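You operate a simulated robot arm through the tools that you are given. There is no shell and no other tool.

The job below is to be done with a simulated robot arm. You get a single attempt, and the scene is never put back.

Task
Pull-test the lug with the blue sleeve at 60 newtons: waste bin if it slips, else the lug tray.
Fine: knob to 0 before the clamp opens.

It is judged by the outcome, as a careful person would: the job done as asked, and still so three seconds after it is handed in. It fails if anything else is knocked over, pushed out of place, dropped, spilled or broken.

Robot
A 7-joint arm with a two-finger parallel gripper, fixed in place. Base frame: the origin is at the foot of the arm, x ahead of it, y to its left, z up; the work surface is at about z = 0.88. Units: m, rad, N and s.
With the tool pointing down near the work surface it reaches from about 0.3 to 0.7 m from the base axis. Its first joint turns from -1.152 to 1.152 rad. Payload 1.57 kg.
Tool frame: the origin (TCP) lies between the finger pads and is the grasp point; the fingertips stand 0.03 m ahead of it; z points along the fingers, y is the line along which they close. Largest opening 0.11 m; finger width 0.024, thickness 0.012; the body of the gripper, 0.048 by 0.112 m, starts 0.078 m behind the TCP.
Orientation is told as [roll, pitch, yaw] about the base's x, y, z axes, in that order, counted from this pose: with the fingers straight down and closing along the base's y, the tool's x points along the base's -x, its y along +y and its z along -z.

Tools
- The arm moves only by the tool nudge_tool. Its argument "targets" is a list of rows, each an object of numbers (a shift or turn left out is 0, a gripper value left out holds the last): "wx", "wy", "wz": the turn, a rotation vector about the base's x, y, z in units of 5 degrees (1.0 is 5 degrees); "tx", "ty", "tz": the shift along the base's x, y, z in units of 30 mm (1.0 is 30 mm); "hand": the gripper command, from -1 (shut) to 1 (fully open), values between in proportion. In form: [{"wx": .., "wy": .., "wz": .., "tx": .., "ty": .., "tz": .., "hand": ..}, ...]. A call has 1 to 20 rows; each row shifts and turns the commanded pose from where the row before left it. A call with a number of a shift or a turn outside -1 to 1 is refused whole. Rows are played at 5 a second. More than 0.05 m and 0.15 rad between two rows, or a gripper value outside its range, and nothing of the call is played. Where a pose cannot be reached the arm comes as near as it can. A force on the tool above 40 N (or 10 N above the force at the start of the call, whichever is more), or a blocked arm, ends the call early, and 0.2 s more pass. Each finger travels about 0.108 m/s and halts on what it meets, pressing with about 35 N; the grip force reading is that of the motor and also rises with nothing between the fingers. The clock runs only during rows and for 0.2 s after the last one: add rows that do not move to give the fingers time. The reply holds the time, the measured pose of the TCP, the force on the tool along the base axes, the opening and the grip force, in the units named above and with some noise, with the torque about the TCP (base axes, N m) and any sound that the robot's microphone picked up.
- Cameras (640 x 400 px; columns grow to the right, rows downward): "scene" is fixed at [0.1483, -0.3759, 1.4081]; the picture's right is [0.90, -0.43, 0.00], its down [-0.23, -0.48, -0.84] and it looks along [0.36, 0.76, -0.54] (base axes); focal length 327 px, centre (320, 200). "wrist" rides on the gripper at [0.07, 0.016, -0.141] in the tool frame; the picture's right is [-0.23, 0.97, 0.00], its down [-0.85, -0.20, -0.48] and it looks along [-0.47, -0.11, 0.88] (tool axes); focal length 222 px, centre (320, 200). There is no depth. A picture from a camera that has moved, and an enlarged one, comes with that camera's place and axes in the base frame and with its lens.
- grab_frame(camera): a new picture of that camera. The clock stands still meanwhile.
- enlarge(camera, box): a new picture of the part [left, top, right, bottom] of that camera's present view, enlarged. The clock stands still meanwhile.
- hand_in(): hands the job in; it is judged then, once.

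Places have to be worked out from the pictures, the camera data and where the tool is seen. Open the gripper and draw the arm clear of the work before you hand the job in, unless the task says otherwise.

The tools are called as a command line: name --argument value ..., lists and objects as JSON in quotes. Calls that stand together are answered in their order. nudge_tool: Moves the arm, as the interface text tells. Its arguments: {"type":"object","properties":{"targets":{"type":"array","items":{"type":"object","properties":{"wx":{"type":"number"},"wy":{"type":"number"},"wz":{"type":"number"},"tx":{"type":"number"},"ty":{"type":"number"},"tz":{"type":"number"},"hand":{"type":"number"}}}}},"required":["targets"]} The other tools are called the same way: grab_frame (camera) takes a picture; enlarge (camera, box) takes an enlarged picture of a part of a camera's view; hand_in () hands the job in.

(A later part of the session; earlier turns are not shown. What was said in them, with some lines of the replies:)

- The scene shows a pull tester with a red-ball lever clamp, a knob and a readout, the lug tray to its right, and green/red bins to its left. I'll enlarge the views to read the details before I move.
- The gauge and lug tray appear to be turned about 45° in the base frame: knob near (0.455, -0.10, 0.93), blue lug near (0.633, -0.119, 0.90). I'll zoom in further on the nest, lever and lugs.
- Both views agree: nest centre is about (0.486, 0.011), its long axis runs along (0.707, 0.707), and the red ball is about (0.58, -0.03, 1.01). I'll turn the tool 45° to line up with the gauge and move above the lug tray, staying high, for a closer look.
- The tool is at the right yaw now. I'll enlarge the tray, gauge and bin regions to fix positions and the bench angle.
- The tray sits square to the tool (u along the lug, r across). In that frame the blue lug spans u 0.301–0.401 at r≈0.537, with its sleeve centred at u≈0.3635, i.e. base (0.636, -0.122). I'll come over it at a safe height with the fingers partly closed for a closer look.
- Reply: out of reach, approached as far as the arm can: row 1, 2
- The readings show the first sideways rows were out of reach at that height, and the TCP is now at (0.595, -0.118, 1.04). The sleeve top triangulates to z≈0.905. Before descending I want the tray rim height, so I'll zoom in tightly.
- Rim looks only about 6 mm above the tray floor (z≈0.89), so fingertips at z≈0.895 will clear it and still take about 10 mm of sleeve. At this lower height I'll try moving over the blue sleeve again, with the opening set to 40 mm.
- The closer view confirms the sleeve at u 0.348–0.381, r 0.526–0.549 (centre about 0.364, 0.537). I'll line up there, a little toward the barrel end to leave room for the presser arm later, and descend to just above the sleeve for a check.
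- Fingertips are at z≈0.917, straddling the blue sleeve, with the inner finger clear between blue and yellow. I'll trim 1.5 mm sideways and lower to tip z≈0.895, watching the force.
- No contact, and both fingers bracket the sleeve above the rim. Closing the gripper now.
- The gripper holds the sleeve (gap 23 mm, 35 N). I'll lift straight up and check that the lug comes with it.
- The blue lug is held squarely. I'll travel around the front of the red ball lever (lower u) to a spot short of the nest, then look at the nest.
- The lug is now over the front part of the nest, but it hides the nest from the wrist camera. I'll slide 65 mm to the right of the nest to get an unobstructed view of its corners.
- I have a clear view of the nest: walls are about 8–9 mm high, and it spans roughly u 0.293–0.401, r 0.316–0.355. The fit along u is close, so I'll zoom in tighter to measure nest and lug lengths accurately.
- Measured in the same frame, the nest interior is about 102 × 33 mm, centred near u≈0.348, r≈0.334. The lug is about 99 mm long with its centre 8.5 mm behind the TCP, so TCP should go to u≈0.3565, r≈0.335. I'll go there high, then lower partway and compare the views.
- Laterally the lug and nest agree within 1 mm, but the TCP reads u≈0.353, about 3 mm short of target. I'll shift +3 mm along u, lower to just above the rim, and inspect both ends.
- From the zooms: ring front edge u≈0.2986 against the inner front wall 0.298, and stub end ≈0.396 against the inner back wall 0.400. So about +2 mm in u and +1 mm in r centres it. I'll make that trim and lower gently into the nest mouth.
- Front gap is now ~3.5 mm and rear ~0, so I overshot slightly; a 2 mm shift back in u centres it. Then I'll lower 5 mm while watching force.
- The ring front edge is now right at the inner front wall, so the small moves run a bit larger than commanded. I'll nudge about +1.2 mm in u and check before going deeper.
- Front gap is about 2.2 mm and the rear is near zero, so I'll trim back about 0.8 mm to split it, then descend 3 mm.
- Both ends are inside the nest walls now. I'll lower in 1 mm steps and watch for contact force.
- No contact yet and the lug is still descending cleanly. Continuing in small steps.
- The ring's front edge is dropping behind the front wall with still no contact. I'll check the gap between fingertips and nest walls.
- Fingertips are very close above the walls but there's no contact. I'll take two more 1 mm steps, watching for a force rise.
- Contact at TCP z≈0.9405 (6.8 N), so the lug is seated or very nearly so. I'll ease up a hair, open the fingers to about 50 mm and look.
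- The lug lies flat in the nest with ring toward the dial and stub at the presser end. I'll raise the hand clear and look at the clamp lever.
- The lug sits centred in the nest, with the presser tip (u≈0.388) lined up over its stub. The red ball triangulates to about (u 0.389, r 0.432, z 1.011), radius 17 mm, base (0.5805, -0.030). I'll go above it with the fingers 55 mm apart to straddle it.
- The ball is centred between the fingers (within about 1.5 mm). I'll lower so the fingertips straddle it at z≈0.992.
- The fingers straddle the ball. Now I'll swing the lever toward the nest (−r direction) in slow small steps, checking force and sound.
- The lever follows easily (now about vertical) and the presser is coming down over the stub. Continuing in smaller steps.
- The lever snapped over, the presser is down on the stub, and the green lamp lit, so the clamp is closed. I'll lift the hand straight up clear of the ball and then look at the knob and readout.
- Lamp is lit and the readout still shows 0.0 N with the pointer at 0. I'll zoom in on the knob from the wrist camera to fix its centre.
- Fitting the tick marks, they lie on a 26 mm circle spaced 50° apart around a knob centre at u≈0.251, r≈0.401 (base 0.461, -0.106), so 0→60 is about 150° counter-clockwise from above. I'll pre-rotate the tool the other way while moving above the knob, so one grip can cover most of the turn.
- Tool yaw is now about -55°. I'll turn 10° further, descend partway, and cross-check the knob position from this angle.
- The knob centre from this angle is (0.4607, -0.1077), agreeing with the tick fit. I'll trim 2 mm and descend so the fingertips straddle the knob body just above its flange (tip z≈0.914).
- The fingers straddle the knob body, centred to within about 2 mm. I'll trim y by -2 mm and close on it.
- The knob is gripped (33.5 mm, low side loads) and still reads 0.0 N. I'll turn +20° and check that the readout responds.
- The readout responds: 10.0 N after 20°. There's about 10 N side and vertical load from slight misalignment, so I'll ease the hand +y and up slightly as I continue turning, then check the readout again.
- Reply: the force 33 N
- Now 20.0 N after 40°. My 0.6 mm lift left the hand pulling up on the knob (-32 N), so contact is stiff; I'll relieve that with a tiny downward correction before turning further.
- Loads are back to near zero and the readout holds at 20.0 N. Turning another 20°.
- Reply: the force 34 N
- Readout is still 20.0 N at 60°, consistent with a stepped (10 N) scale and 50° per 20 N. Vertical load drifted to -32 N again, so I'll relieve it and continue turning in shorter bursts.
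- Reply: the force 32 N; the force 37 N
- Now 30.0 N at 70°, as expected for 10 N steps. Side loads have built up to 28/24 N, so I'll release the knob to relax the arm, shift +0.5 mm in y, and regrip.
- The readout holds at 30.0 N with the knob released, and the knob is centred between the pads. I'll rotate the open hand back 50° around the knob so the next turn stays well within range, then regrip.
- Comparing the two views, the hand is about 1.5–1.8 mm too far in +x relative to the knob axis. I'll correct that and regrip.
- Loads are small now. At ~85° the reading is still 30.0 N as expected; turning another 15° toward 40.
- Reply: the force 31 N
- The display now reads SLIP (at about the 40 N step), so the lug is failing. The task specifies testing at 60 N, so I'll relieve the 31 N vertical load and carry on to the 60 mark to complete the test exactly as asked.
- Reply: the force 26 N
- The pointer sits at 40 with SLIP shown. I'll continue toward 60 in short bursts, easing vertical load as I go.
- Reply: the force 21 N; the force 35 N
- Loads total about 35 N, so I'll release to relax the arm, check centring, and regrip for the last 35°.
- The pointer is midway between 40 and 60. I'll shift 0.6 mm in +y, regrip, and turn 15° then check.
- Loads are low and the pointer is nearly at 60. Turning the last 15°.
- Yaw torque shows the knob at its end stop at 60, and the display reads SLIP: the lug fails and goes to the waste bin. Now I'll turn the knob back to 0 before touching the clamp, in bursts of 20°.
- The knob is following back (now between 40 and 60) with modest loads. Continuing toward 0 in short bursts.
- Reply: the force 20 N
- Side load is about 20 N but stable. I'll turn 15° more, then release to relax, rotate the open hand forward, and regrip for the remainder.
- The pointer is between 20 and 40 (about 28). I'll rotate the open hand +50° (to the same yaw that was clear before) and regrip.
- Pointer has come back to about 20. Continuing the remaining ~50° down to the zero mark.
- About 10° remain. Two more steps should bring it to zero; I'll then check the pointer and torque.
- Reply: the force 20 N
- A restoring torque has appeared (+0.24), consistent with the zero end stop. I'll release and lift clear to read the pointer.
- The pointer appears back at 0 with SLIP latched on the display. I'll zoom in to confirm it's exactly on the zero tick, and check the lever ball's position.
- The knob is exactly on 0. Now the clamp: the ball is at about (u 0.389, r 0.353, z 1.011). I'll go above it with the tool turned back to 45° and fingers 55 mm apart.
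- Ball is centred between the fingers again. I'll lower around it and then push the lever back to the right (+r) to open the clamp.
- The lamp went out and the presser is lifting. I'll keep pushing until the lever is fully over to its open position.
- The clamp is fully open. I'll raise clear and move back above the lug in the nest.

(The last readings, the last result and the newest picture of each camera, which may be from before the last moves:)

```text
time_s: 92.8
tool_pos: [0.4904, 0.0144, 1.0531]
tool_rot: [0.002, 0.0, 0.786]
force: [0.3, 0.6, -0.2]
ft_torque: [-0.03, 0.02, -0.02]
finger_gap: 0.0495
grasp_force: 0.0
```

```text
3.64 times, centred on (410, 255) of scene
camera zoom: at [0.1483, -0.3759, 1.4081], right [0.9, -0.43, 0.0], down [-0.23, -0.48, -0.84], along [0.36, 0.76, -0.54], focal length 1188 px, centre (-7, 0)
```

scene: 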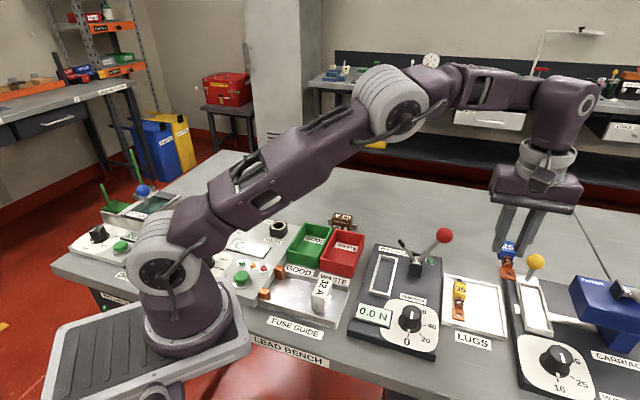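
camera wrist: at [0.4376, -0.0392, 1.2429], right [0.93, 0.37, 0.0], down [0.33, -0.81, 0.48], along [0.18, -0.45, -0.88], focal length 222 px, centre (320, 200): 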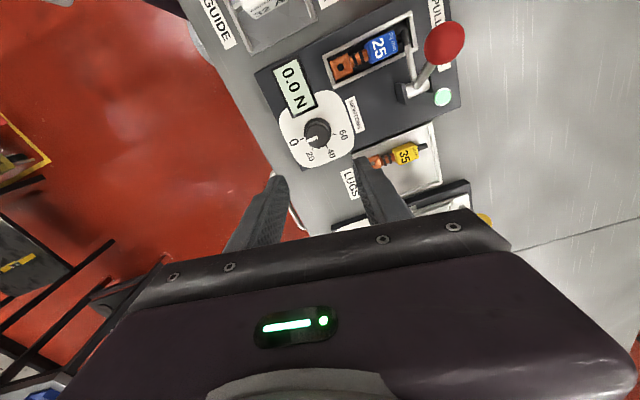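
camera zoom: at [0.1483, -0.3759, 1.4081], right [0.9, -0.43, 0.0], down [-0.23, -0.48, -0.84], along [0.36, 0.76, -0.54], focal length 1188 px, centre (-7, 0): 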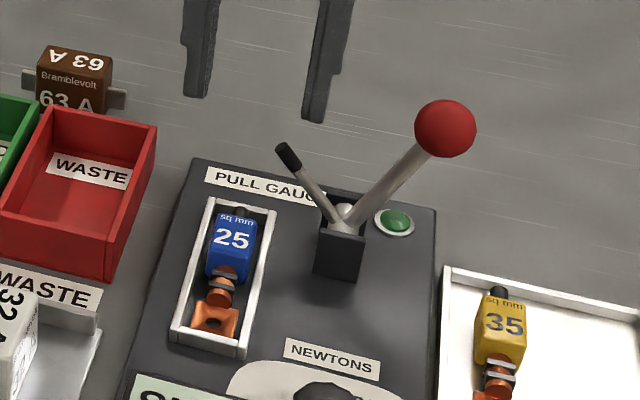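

The lug is where I left it, with the sleeve centred under the hand. I'll descend to the same height as the release (TCP z≈0.943).

nudge_tool --targets '[{"tz": -0.9}, {"tz": -0.9}, {"tz": -0.9}, {"tz": -0.6}, {"tz": -0.33}, {}, {}]'

enlarge --camera "wrist" --box '[250, 80, 390, 220]'

enlarge --camera "scene" --box '[370, 240, 420, 300]'

```text
time_s: 94.4
tool_pos: [0.488, 0.0164, 0.9436]
tool_rot: [0.0, 0.0, 0.785]
force: [1.1, 0.3, -0.6]
ft_torque: [0.02, 0.03, -0.01]
finger_gap: 0.0496
grasp_force: 0.1
```

```text
2.86 times, centred on (320, 150) of wrist
camera zoom: at [0.4289, -0.0224, 1.0843], right [-0.53, 0.85, 0.0], down [0.75, 0.46, 0.48], along [0.41, 0.25, -0.88], focal length 635 px, centre (320, 343)
```

zoom: 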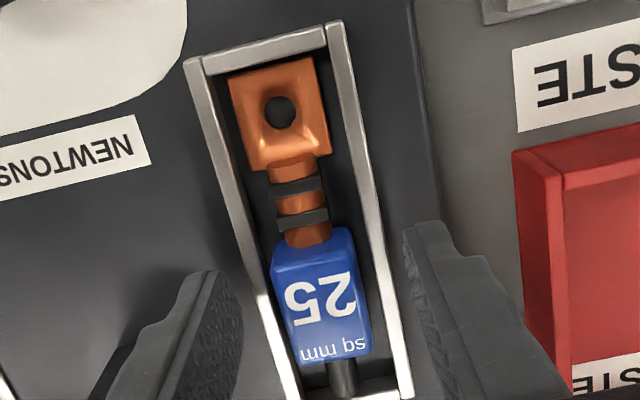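

```text
6.67 times, centred on (395, 270) of scene
camera zoom: at [0.1483, -0.3759, 1.4081], right [0.9, -0.43, 0.0], down [-0.23, -0.48, -0.84], along [0.36, 0.76, -0.54], focal length 2178 px, centre (-180, -267)
```

zoom: 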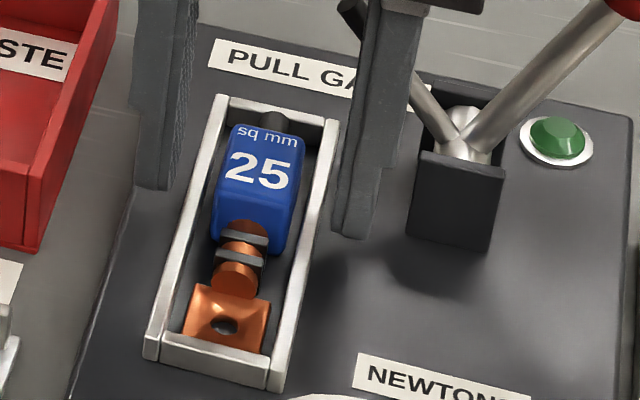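

Both fingers are positioned either side above the walls, same as at release. Closing on the sleeve.

nudge_tool --targets '[{"hand": -0.4}, {}, {"hand": -1}, {}, {}, {}]'

enlarge --camera "scene" --box '[370, 240, 420, 300]'

```text
time_s: 95.8
tool_pos: [0.4885, 0.0155, 0.9436]
tool_rot: [-0.002, -0.001, 0.786]
force: [0.2, -0.7, 2.4]
ft_torque: [-0.01, 0.04, 0.02]
finger_gap: 0.023
grasp_force: 34.9
```

```text
6.67 times, centred on (395, 270) of scene
camera zoom: at [0.1483, -0.3759, 1.4081], right [0.9, -0.43, 0.0], down [-0.23, -0.48, -0.84], along [0.36, 0.76, -0.54], focal length 2178 px, centre (-180, -267)
```

zoom: 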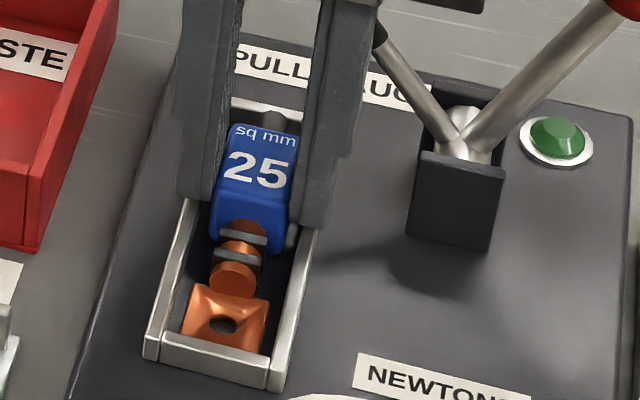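

The lug is gripped (23 mm, 35 N). I'll lift it straight out of the nest well clear, then check it's held.

nudge_tool --targets '[{"tz": 0.3}, {"tz": 0.6}, {"tz": 0.9}, {"tz": 0.9}, {"tz": 0.9}, {}, {}]'

enlarge --camera "wrist" --box '[280, 40, 520, 220]'

enlarge --camera "scene" --box '[280, 190, 440, 300]'

enlarge --camera "scene" --box '[310, 220, 380, 290]'

```text
time_s: 97.4
tool_pos: [0.4902, 0.0153, 1.0495]
tool_rot: [0.0, 0.0, 0.786]
force: [0.2, -0.9, -0.9]
ft_torque: [0.02, -0.01, -0.01]
finger_gap: 0.0231
grasp_force: 35.1
```

```text
2.22 times, centred on (400, 130) of wrist
camera zoom: at [0.4302, -0.0232, 1.1913], right [-0.53, 0.85, 0.0], down [0.75, 0.46, 0.48], along [0.41, 0.25, -0.88], focal length 494 px, centre (142, 356)
```

zoom: 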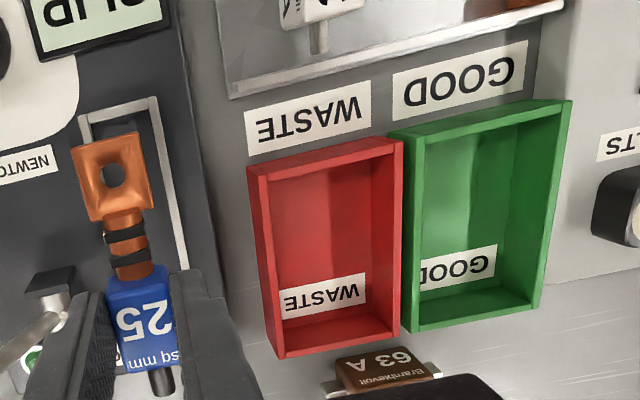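

```text
3.64 times, centred on (360, 245) of scene
camera zoom: at [0.1483, -0.3759, 1.4081], right [0.9, -0.43, 0.0], down [-0.23, -0.48, -0.84], along [0.36, 0.76, -0.54], focal length 1188 px, centre (174, 36)
```

zoom: 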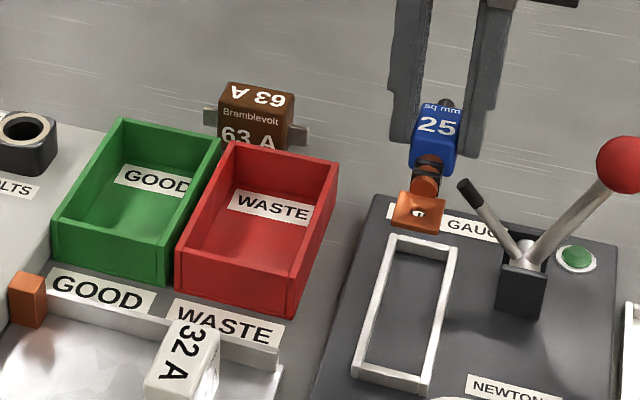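

```text
5.71 times, centred on (345, 255) of scene
camera zoom: at [0.1483, -0.3759, 1.4081], right [0.9, -0.43, 0.0], down [-0.23, -0.48, -0.84], along [0.36, 0.76, -0.54], focal length 1867 px, centre (177, -114)
```

zoom: 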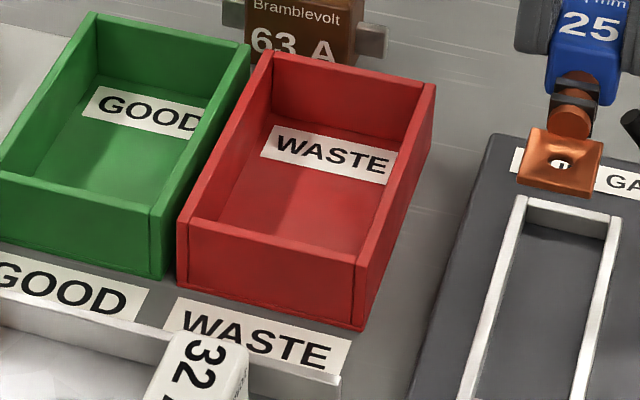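

The lug is held. The red waste bin spans roughly u 0.343–0.458, r 0.192–0.266 with its rim at z≈0.915. I'll carry the lug above its centre, lower to just above the rim, and compare.

nudge_tool --targets '[{"tx": -0.33, "ty": 0.93}, {"tx": -0.33, "ty": 0.93}, {"tx": -0.33, "ty": 0.93}, {"tx": -0.32, "ty": 0.92}, {}, {"tz": -0.8}, {"tz": -0.7}, {"tz": -0.6}, {}, {}]'

enlarge --camera "wrist" --box '[230, 40, 410, 240]'

enlarge --camera "scene" --box '[310, 200, 390, 290]'

```text
time_s: 99.6
tool_pos: [0.4509, 0.1258, 0.9895]
tool_rot: [0.0, 0.001, 0.784]
force: [0.4, -0.2, -0.5]
ft_torque: [0.01, 0.03, 0.02]
finger_gap: 0.0229
grasp_force: 35.2
```

```text
2.00 times, centred on (320, 140) of wrist
camera zoom: at [0.3905, 0.0885, 1.1296], right [-0.53, 0.85, 0.0], down [0.75, 0.46, 0.48], along [0.41, 0.25, -0.88], focal length 444 px, centre (320, 320)
```

zoom: 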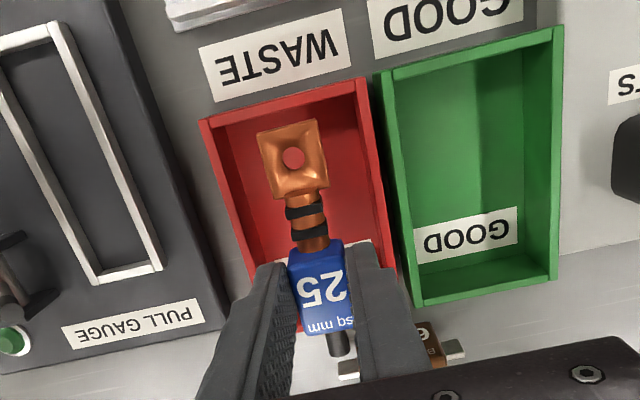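

```text
4.44 times, centred on (350, 245) of scene
camera zoom: at [0.1483, -0.3759, 1.4081], right [0.9, -0.43, 0.0], down [-0.23, -0.48, -0.84], along [0.36, 0.76, -0.54], focal length 1452 px, centre (187, 0)
```

zoom: 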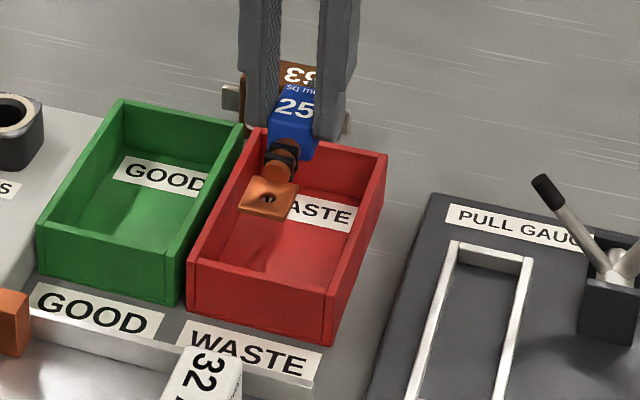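

The lug hangs centred over the bin (front gap ~3 mm, rear a few mm, sides clear). Lowering to the rim level and checking again.

nudge_tool --targets '[{"tz": -0.5}, {"tz": -0.5}, {}, {}]'

enlarge --camera "wrist" --box '[240, 60, 400, 240]'

enlarge --camera "scene" --box '[315, 205, 385, 290]'

```text
time_s: 100.6
tool_pos: [0.4521, 0.1279, 0.9584]
tool_rot: [0.0, 0.001, 0.787]
force: [0.2, -0.1, -0.6]
ft_torque: [0.01, -0.01, -0.01]
finger_gap: 0.0229
grasp_force: 34.9
```

```text
2.22 times, centred on (320, 150) of wrist
camera zoom: at [0.3912, 0.0895, 1.0991], right [-0.53, 0.85, 0.0], down [0.75, 0.46, 0.48], along [0.41, 0.25, -0.88], focal length 494 px, centre (320, 311)
```

zoom: 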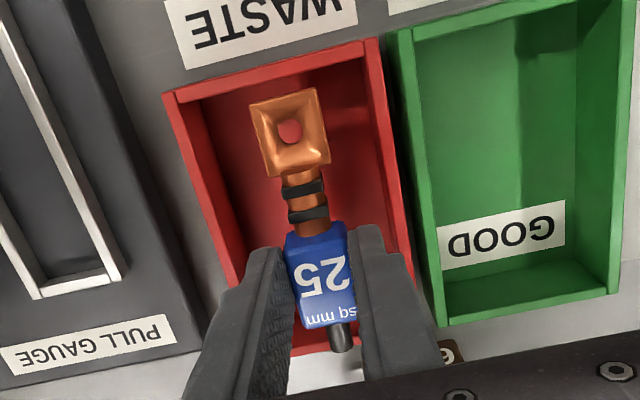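

```text
4.71 times, centred on (350, 248) of scene
camera zoom: at [0.1483, -0.3759, 1.4081], right [0.9, -0.43, 0.0], down [-0.23, -0.48, -0.84], along [0.36, 0.76, -0.54], focal length 1537 px, centre (179, -24)
```

zoom: 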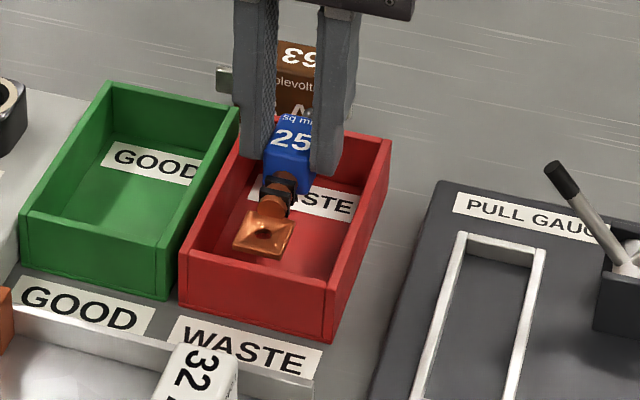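

Both ends are clear of the bin walls (front ~4.5 mm, rear ~5 mm). I'll lower the lug into the bin to about 1 cm above its floor.

nudge_tool --targets '[{"tz": -0.3}, {"tz": -0.3}, {"tz": -0.2}, {}, {}]'

enlarge --camera "wrist" --box '[240, 60, 400, 240]'

enlarge --camera "scene" --box '[315, 205, 385, 290]'

```text
time_s: 101.8
tool_pos: [0.4501, 0.1268, 0.9337]
tool_rot: [0.002, 0.0, 0.785]
force: [-0.1, 0.4, -1.2]
ft_torque: [0.01, 0.0, -0.01]
finger_gap: 0.0229
grasp_force: 35.0
```

```text
2.22 times, centred on (320, 150) of wrist
camera zoom: at [0.391, 0.0886, 1.0753], right [-0.53, 0.85, 0.0], down [0.75, 0.46, 0.48], along [0.41, 0.25, -0.88], focal length 494 px, centre (320, 311)
```

zoom: 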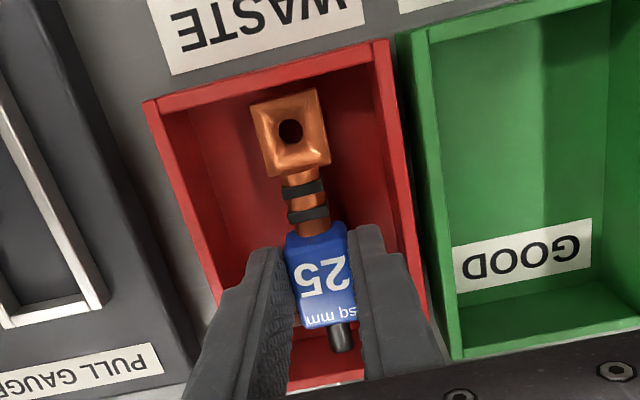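

```text
4.71 times, centred on (350, 248) of scene
camera zoom: at [0.1483, -0.3759, 1.4081], right [0.9, -0.43, 0.0], down [-0.23, -0.48, -0.84], along [0.36, 0.76, -0.54], focal length 1537 px, centre (179, -24)
```

zoom: 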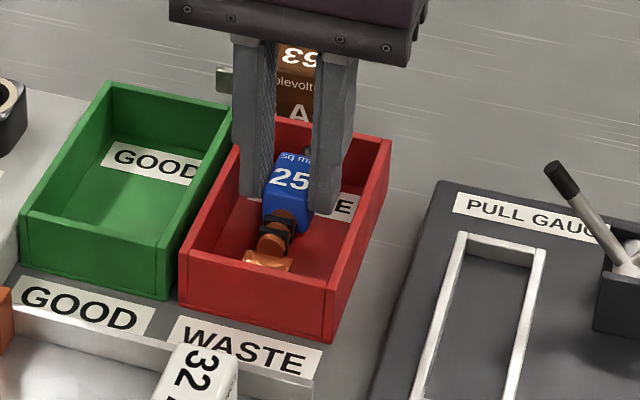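

The lug is well inside the bin. I'll lower 4 mm more and open just enough (31 mm) to release without touching the bin walls.

nudge_tool --targets '[{"tz": -0.14}, {}, {"hand": -0.44}, {}, {}, {}]'

enlarge --camera "wrist" --box '[240, 60, 400, 240]'

enlarge --camera "scene" --box '[315, 205, 385, 290]'

```text
time_s: 103.2
tool_pos: [0.4507, 0.1242, 0.9304]
tool_rot: [0.002, 0.0, 0.785]
force: [0.5, -0.2, 0.0]
ft_torque: [0.0, 0.01, 0.02]
finger_gap: 0.0307
grasp_force: 0.0
```

```text
2.22 times, centred on (320, 150) of wrist
camera zoom: at [0.3911, 0.0885, 1.0715], right [-0.53, 0.85, 0.0], down [0.75, 0.46, 0.48], along [0.41, 0.25, -0.88], focal length 494 px, centre (320, 311)
```

zoom: 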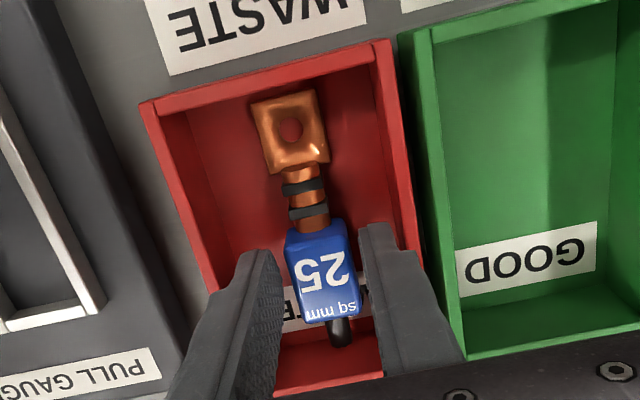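

```text
4.71 times, centred on (350, 248) of scene
camera zoom: at [0.1483, -0.3759, 1.4081], right [0.9, -0.43, 0.0], down [-0.23, -0.48, -0.84], along [0.36, 0.76, -0.54], focal length 1537 px, centre (179, -24)
```

zoom: 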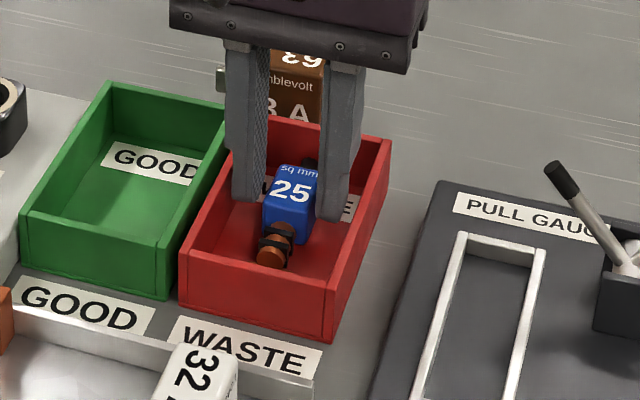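

The lug is lying on the bin floor, free of the fingers. I'll raise straight up clear and check.

nudge_tool --targets '[{"tz": 0.3}, {"tz": 0.6}, {"tz": 0.9}, {"tz": 0.9}, {"tz": 0.9}, {"tz": 0.9}, {"tz": 0.9, "hand": 0.5}, {"tz": 0.9}, {}, {}]'

grab_frame --camera "scene"

enlarge --camera "scene" --box '[280, 205, 460, 350]'

grab_frame --camera "wrist"

```text
time_s: 105.4
tool_pos: [0.4496, 0.1259, 1.1172]
tool_rot: [-0.002, 0.002, 0.786]
force: [0.8, 1.1, -0.1]
ft_torque: [0.02, -0.01, -0.01]
finger_gap: 0.0823
grasp_force: 0.0
```

```text
taken
```

scene: 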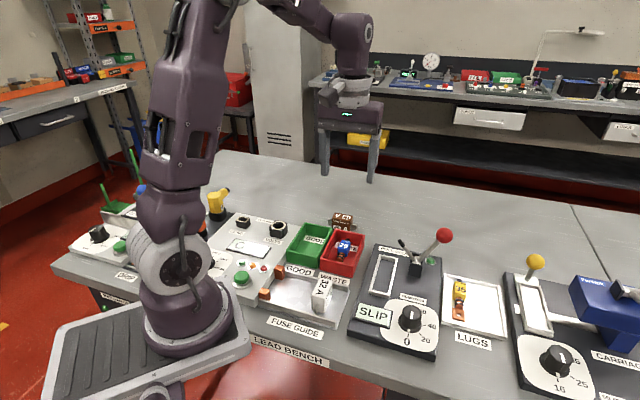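

```text
2.76 times, centred on (370, 278) of scene
camera zoom: at [0.1483, -0.3759, 1.4081], right [0.9, -0.43, 0.0], down [-0.23, -0.48, -0.84], along [0.36, 0.76, -0.54], focal length 901 px, centre (182, -14)
```

zoom: 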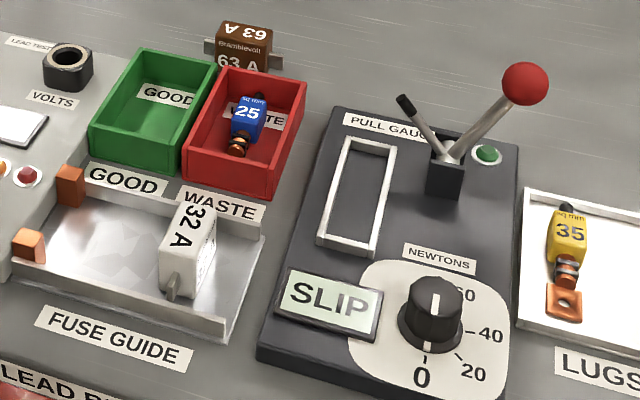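

```text
taken
camera wrist: at [0.3905, 0.0871, 1.2581], right [-0.53, 0.85, 0.0], down [0.75, 0.46, 0.48], along [0.41, 0.25, -0.88], focal length 222 px, centre (320, 200)
```

wrist: 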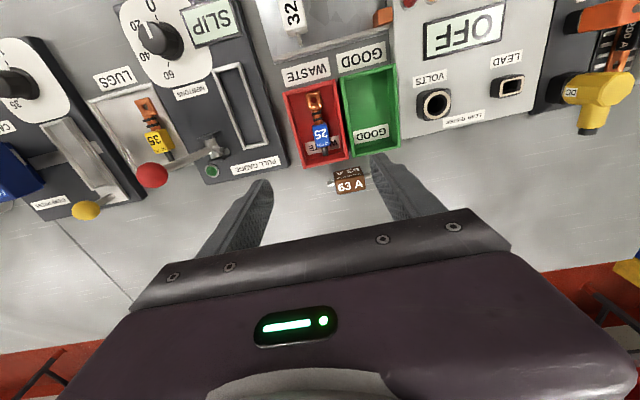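

The lug rests in the red WASTE bin, the knob is at 0, the clamp is open, and the other items are undisturbed. I'll open the gripper fully and draw the arm back up before handing in.

nudge_tool --targets '[{"tz": 0.8, "hand": 1}, {"tz": 0.8}, {"tx": -0.5, "ty": -0.5}, {"tx": -0.5, "ty": -0.5}, {}, {}, {}]'

enlarge --camera "scene" --box '[280, 200, 520, 360]'

```text
time_s: 107.0
tool_pos: [0.4228, 0.0949, 1.1664]
tool_rot: [0.002, 0.001, 0.786]
force: [-0.1, -0.1, 0.1]
ft_torque: [0.02, -0.01, -0.03]
finger_gap: 0.1102
grasp_force: 0.1
```

```text
2.50 times, centred on (400, 280) of scene
camera zoom: at [0.1483, -0.3759, 1.4081], right [0.9, -0.43, 0.0], down [-0.23, -0.48, -0.84], along [0.36, 0.76, -0.54], focal length 817 px, centre (120, 0)
```

zoom: 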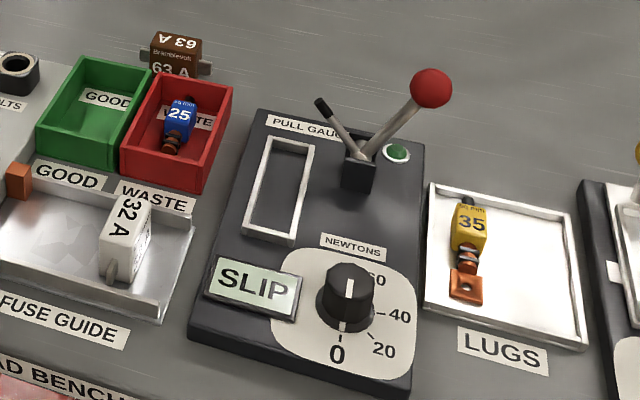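

Everything is settled: the blue lug is in the waste bin, the knob is on 0, the clamp is open, and the gripper is open and clear. Handing in.

hand_in

```text
The job is handed in.
```

The blue-sleeve lug failed the pull test, so it is now in the red waste bin.

- **Test:** the display changed to SLIP as the knob reached about 40 N. I still took the knob to its stop at the 60 mark, and SLIP stayed on.
- **Order:** I turned the knob back to 0 before opening the clamp, then lifted the lug out and set it in the bin.
- **Finish:** the last picture shows the lug lying in the bin and the clamp open. The yellow lug, the fuses and the other items look undisturbed. The gripper is open and clear of the work.

The gauge display still reads SLIP. I did not try to clear it.
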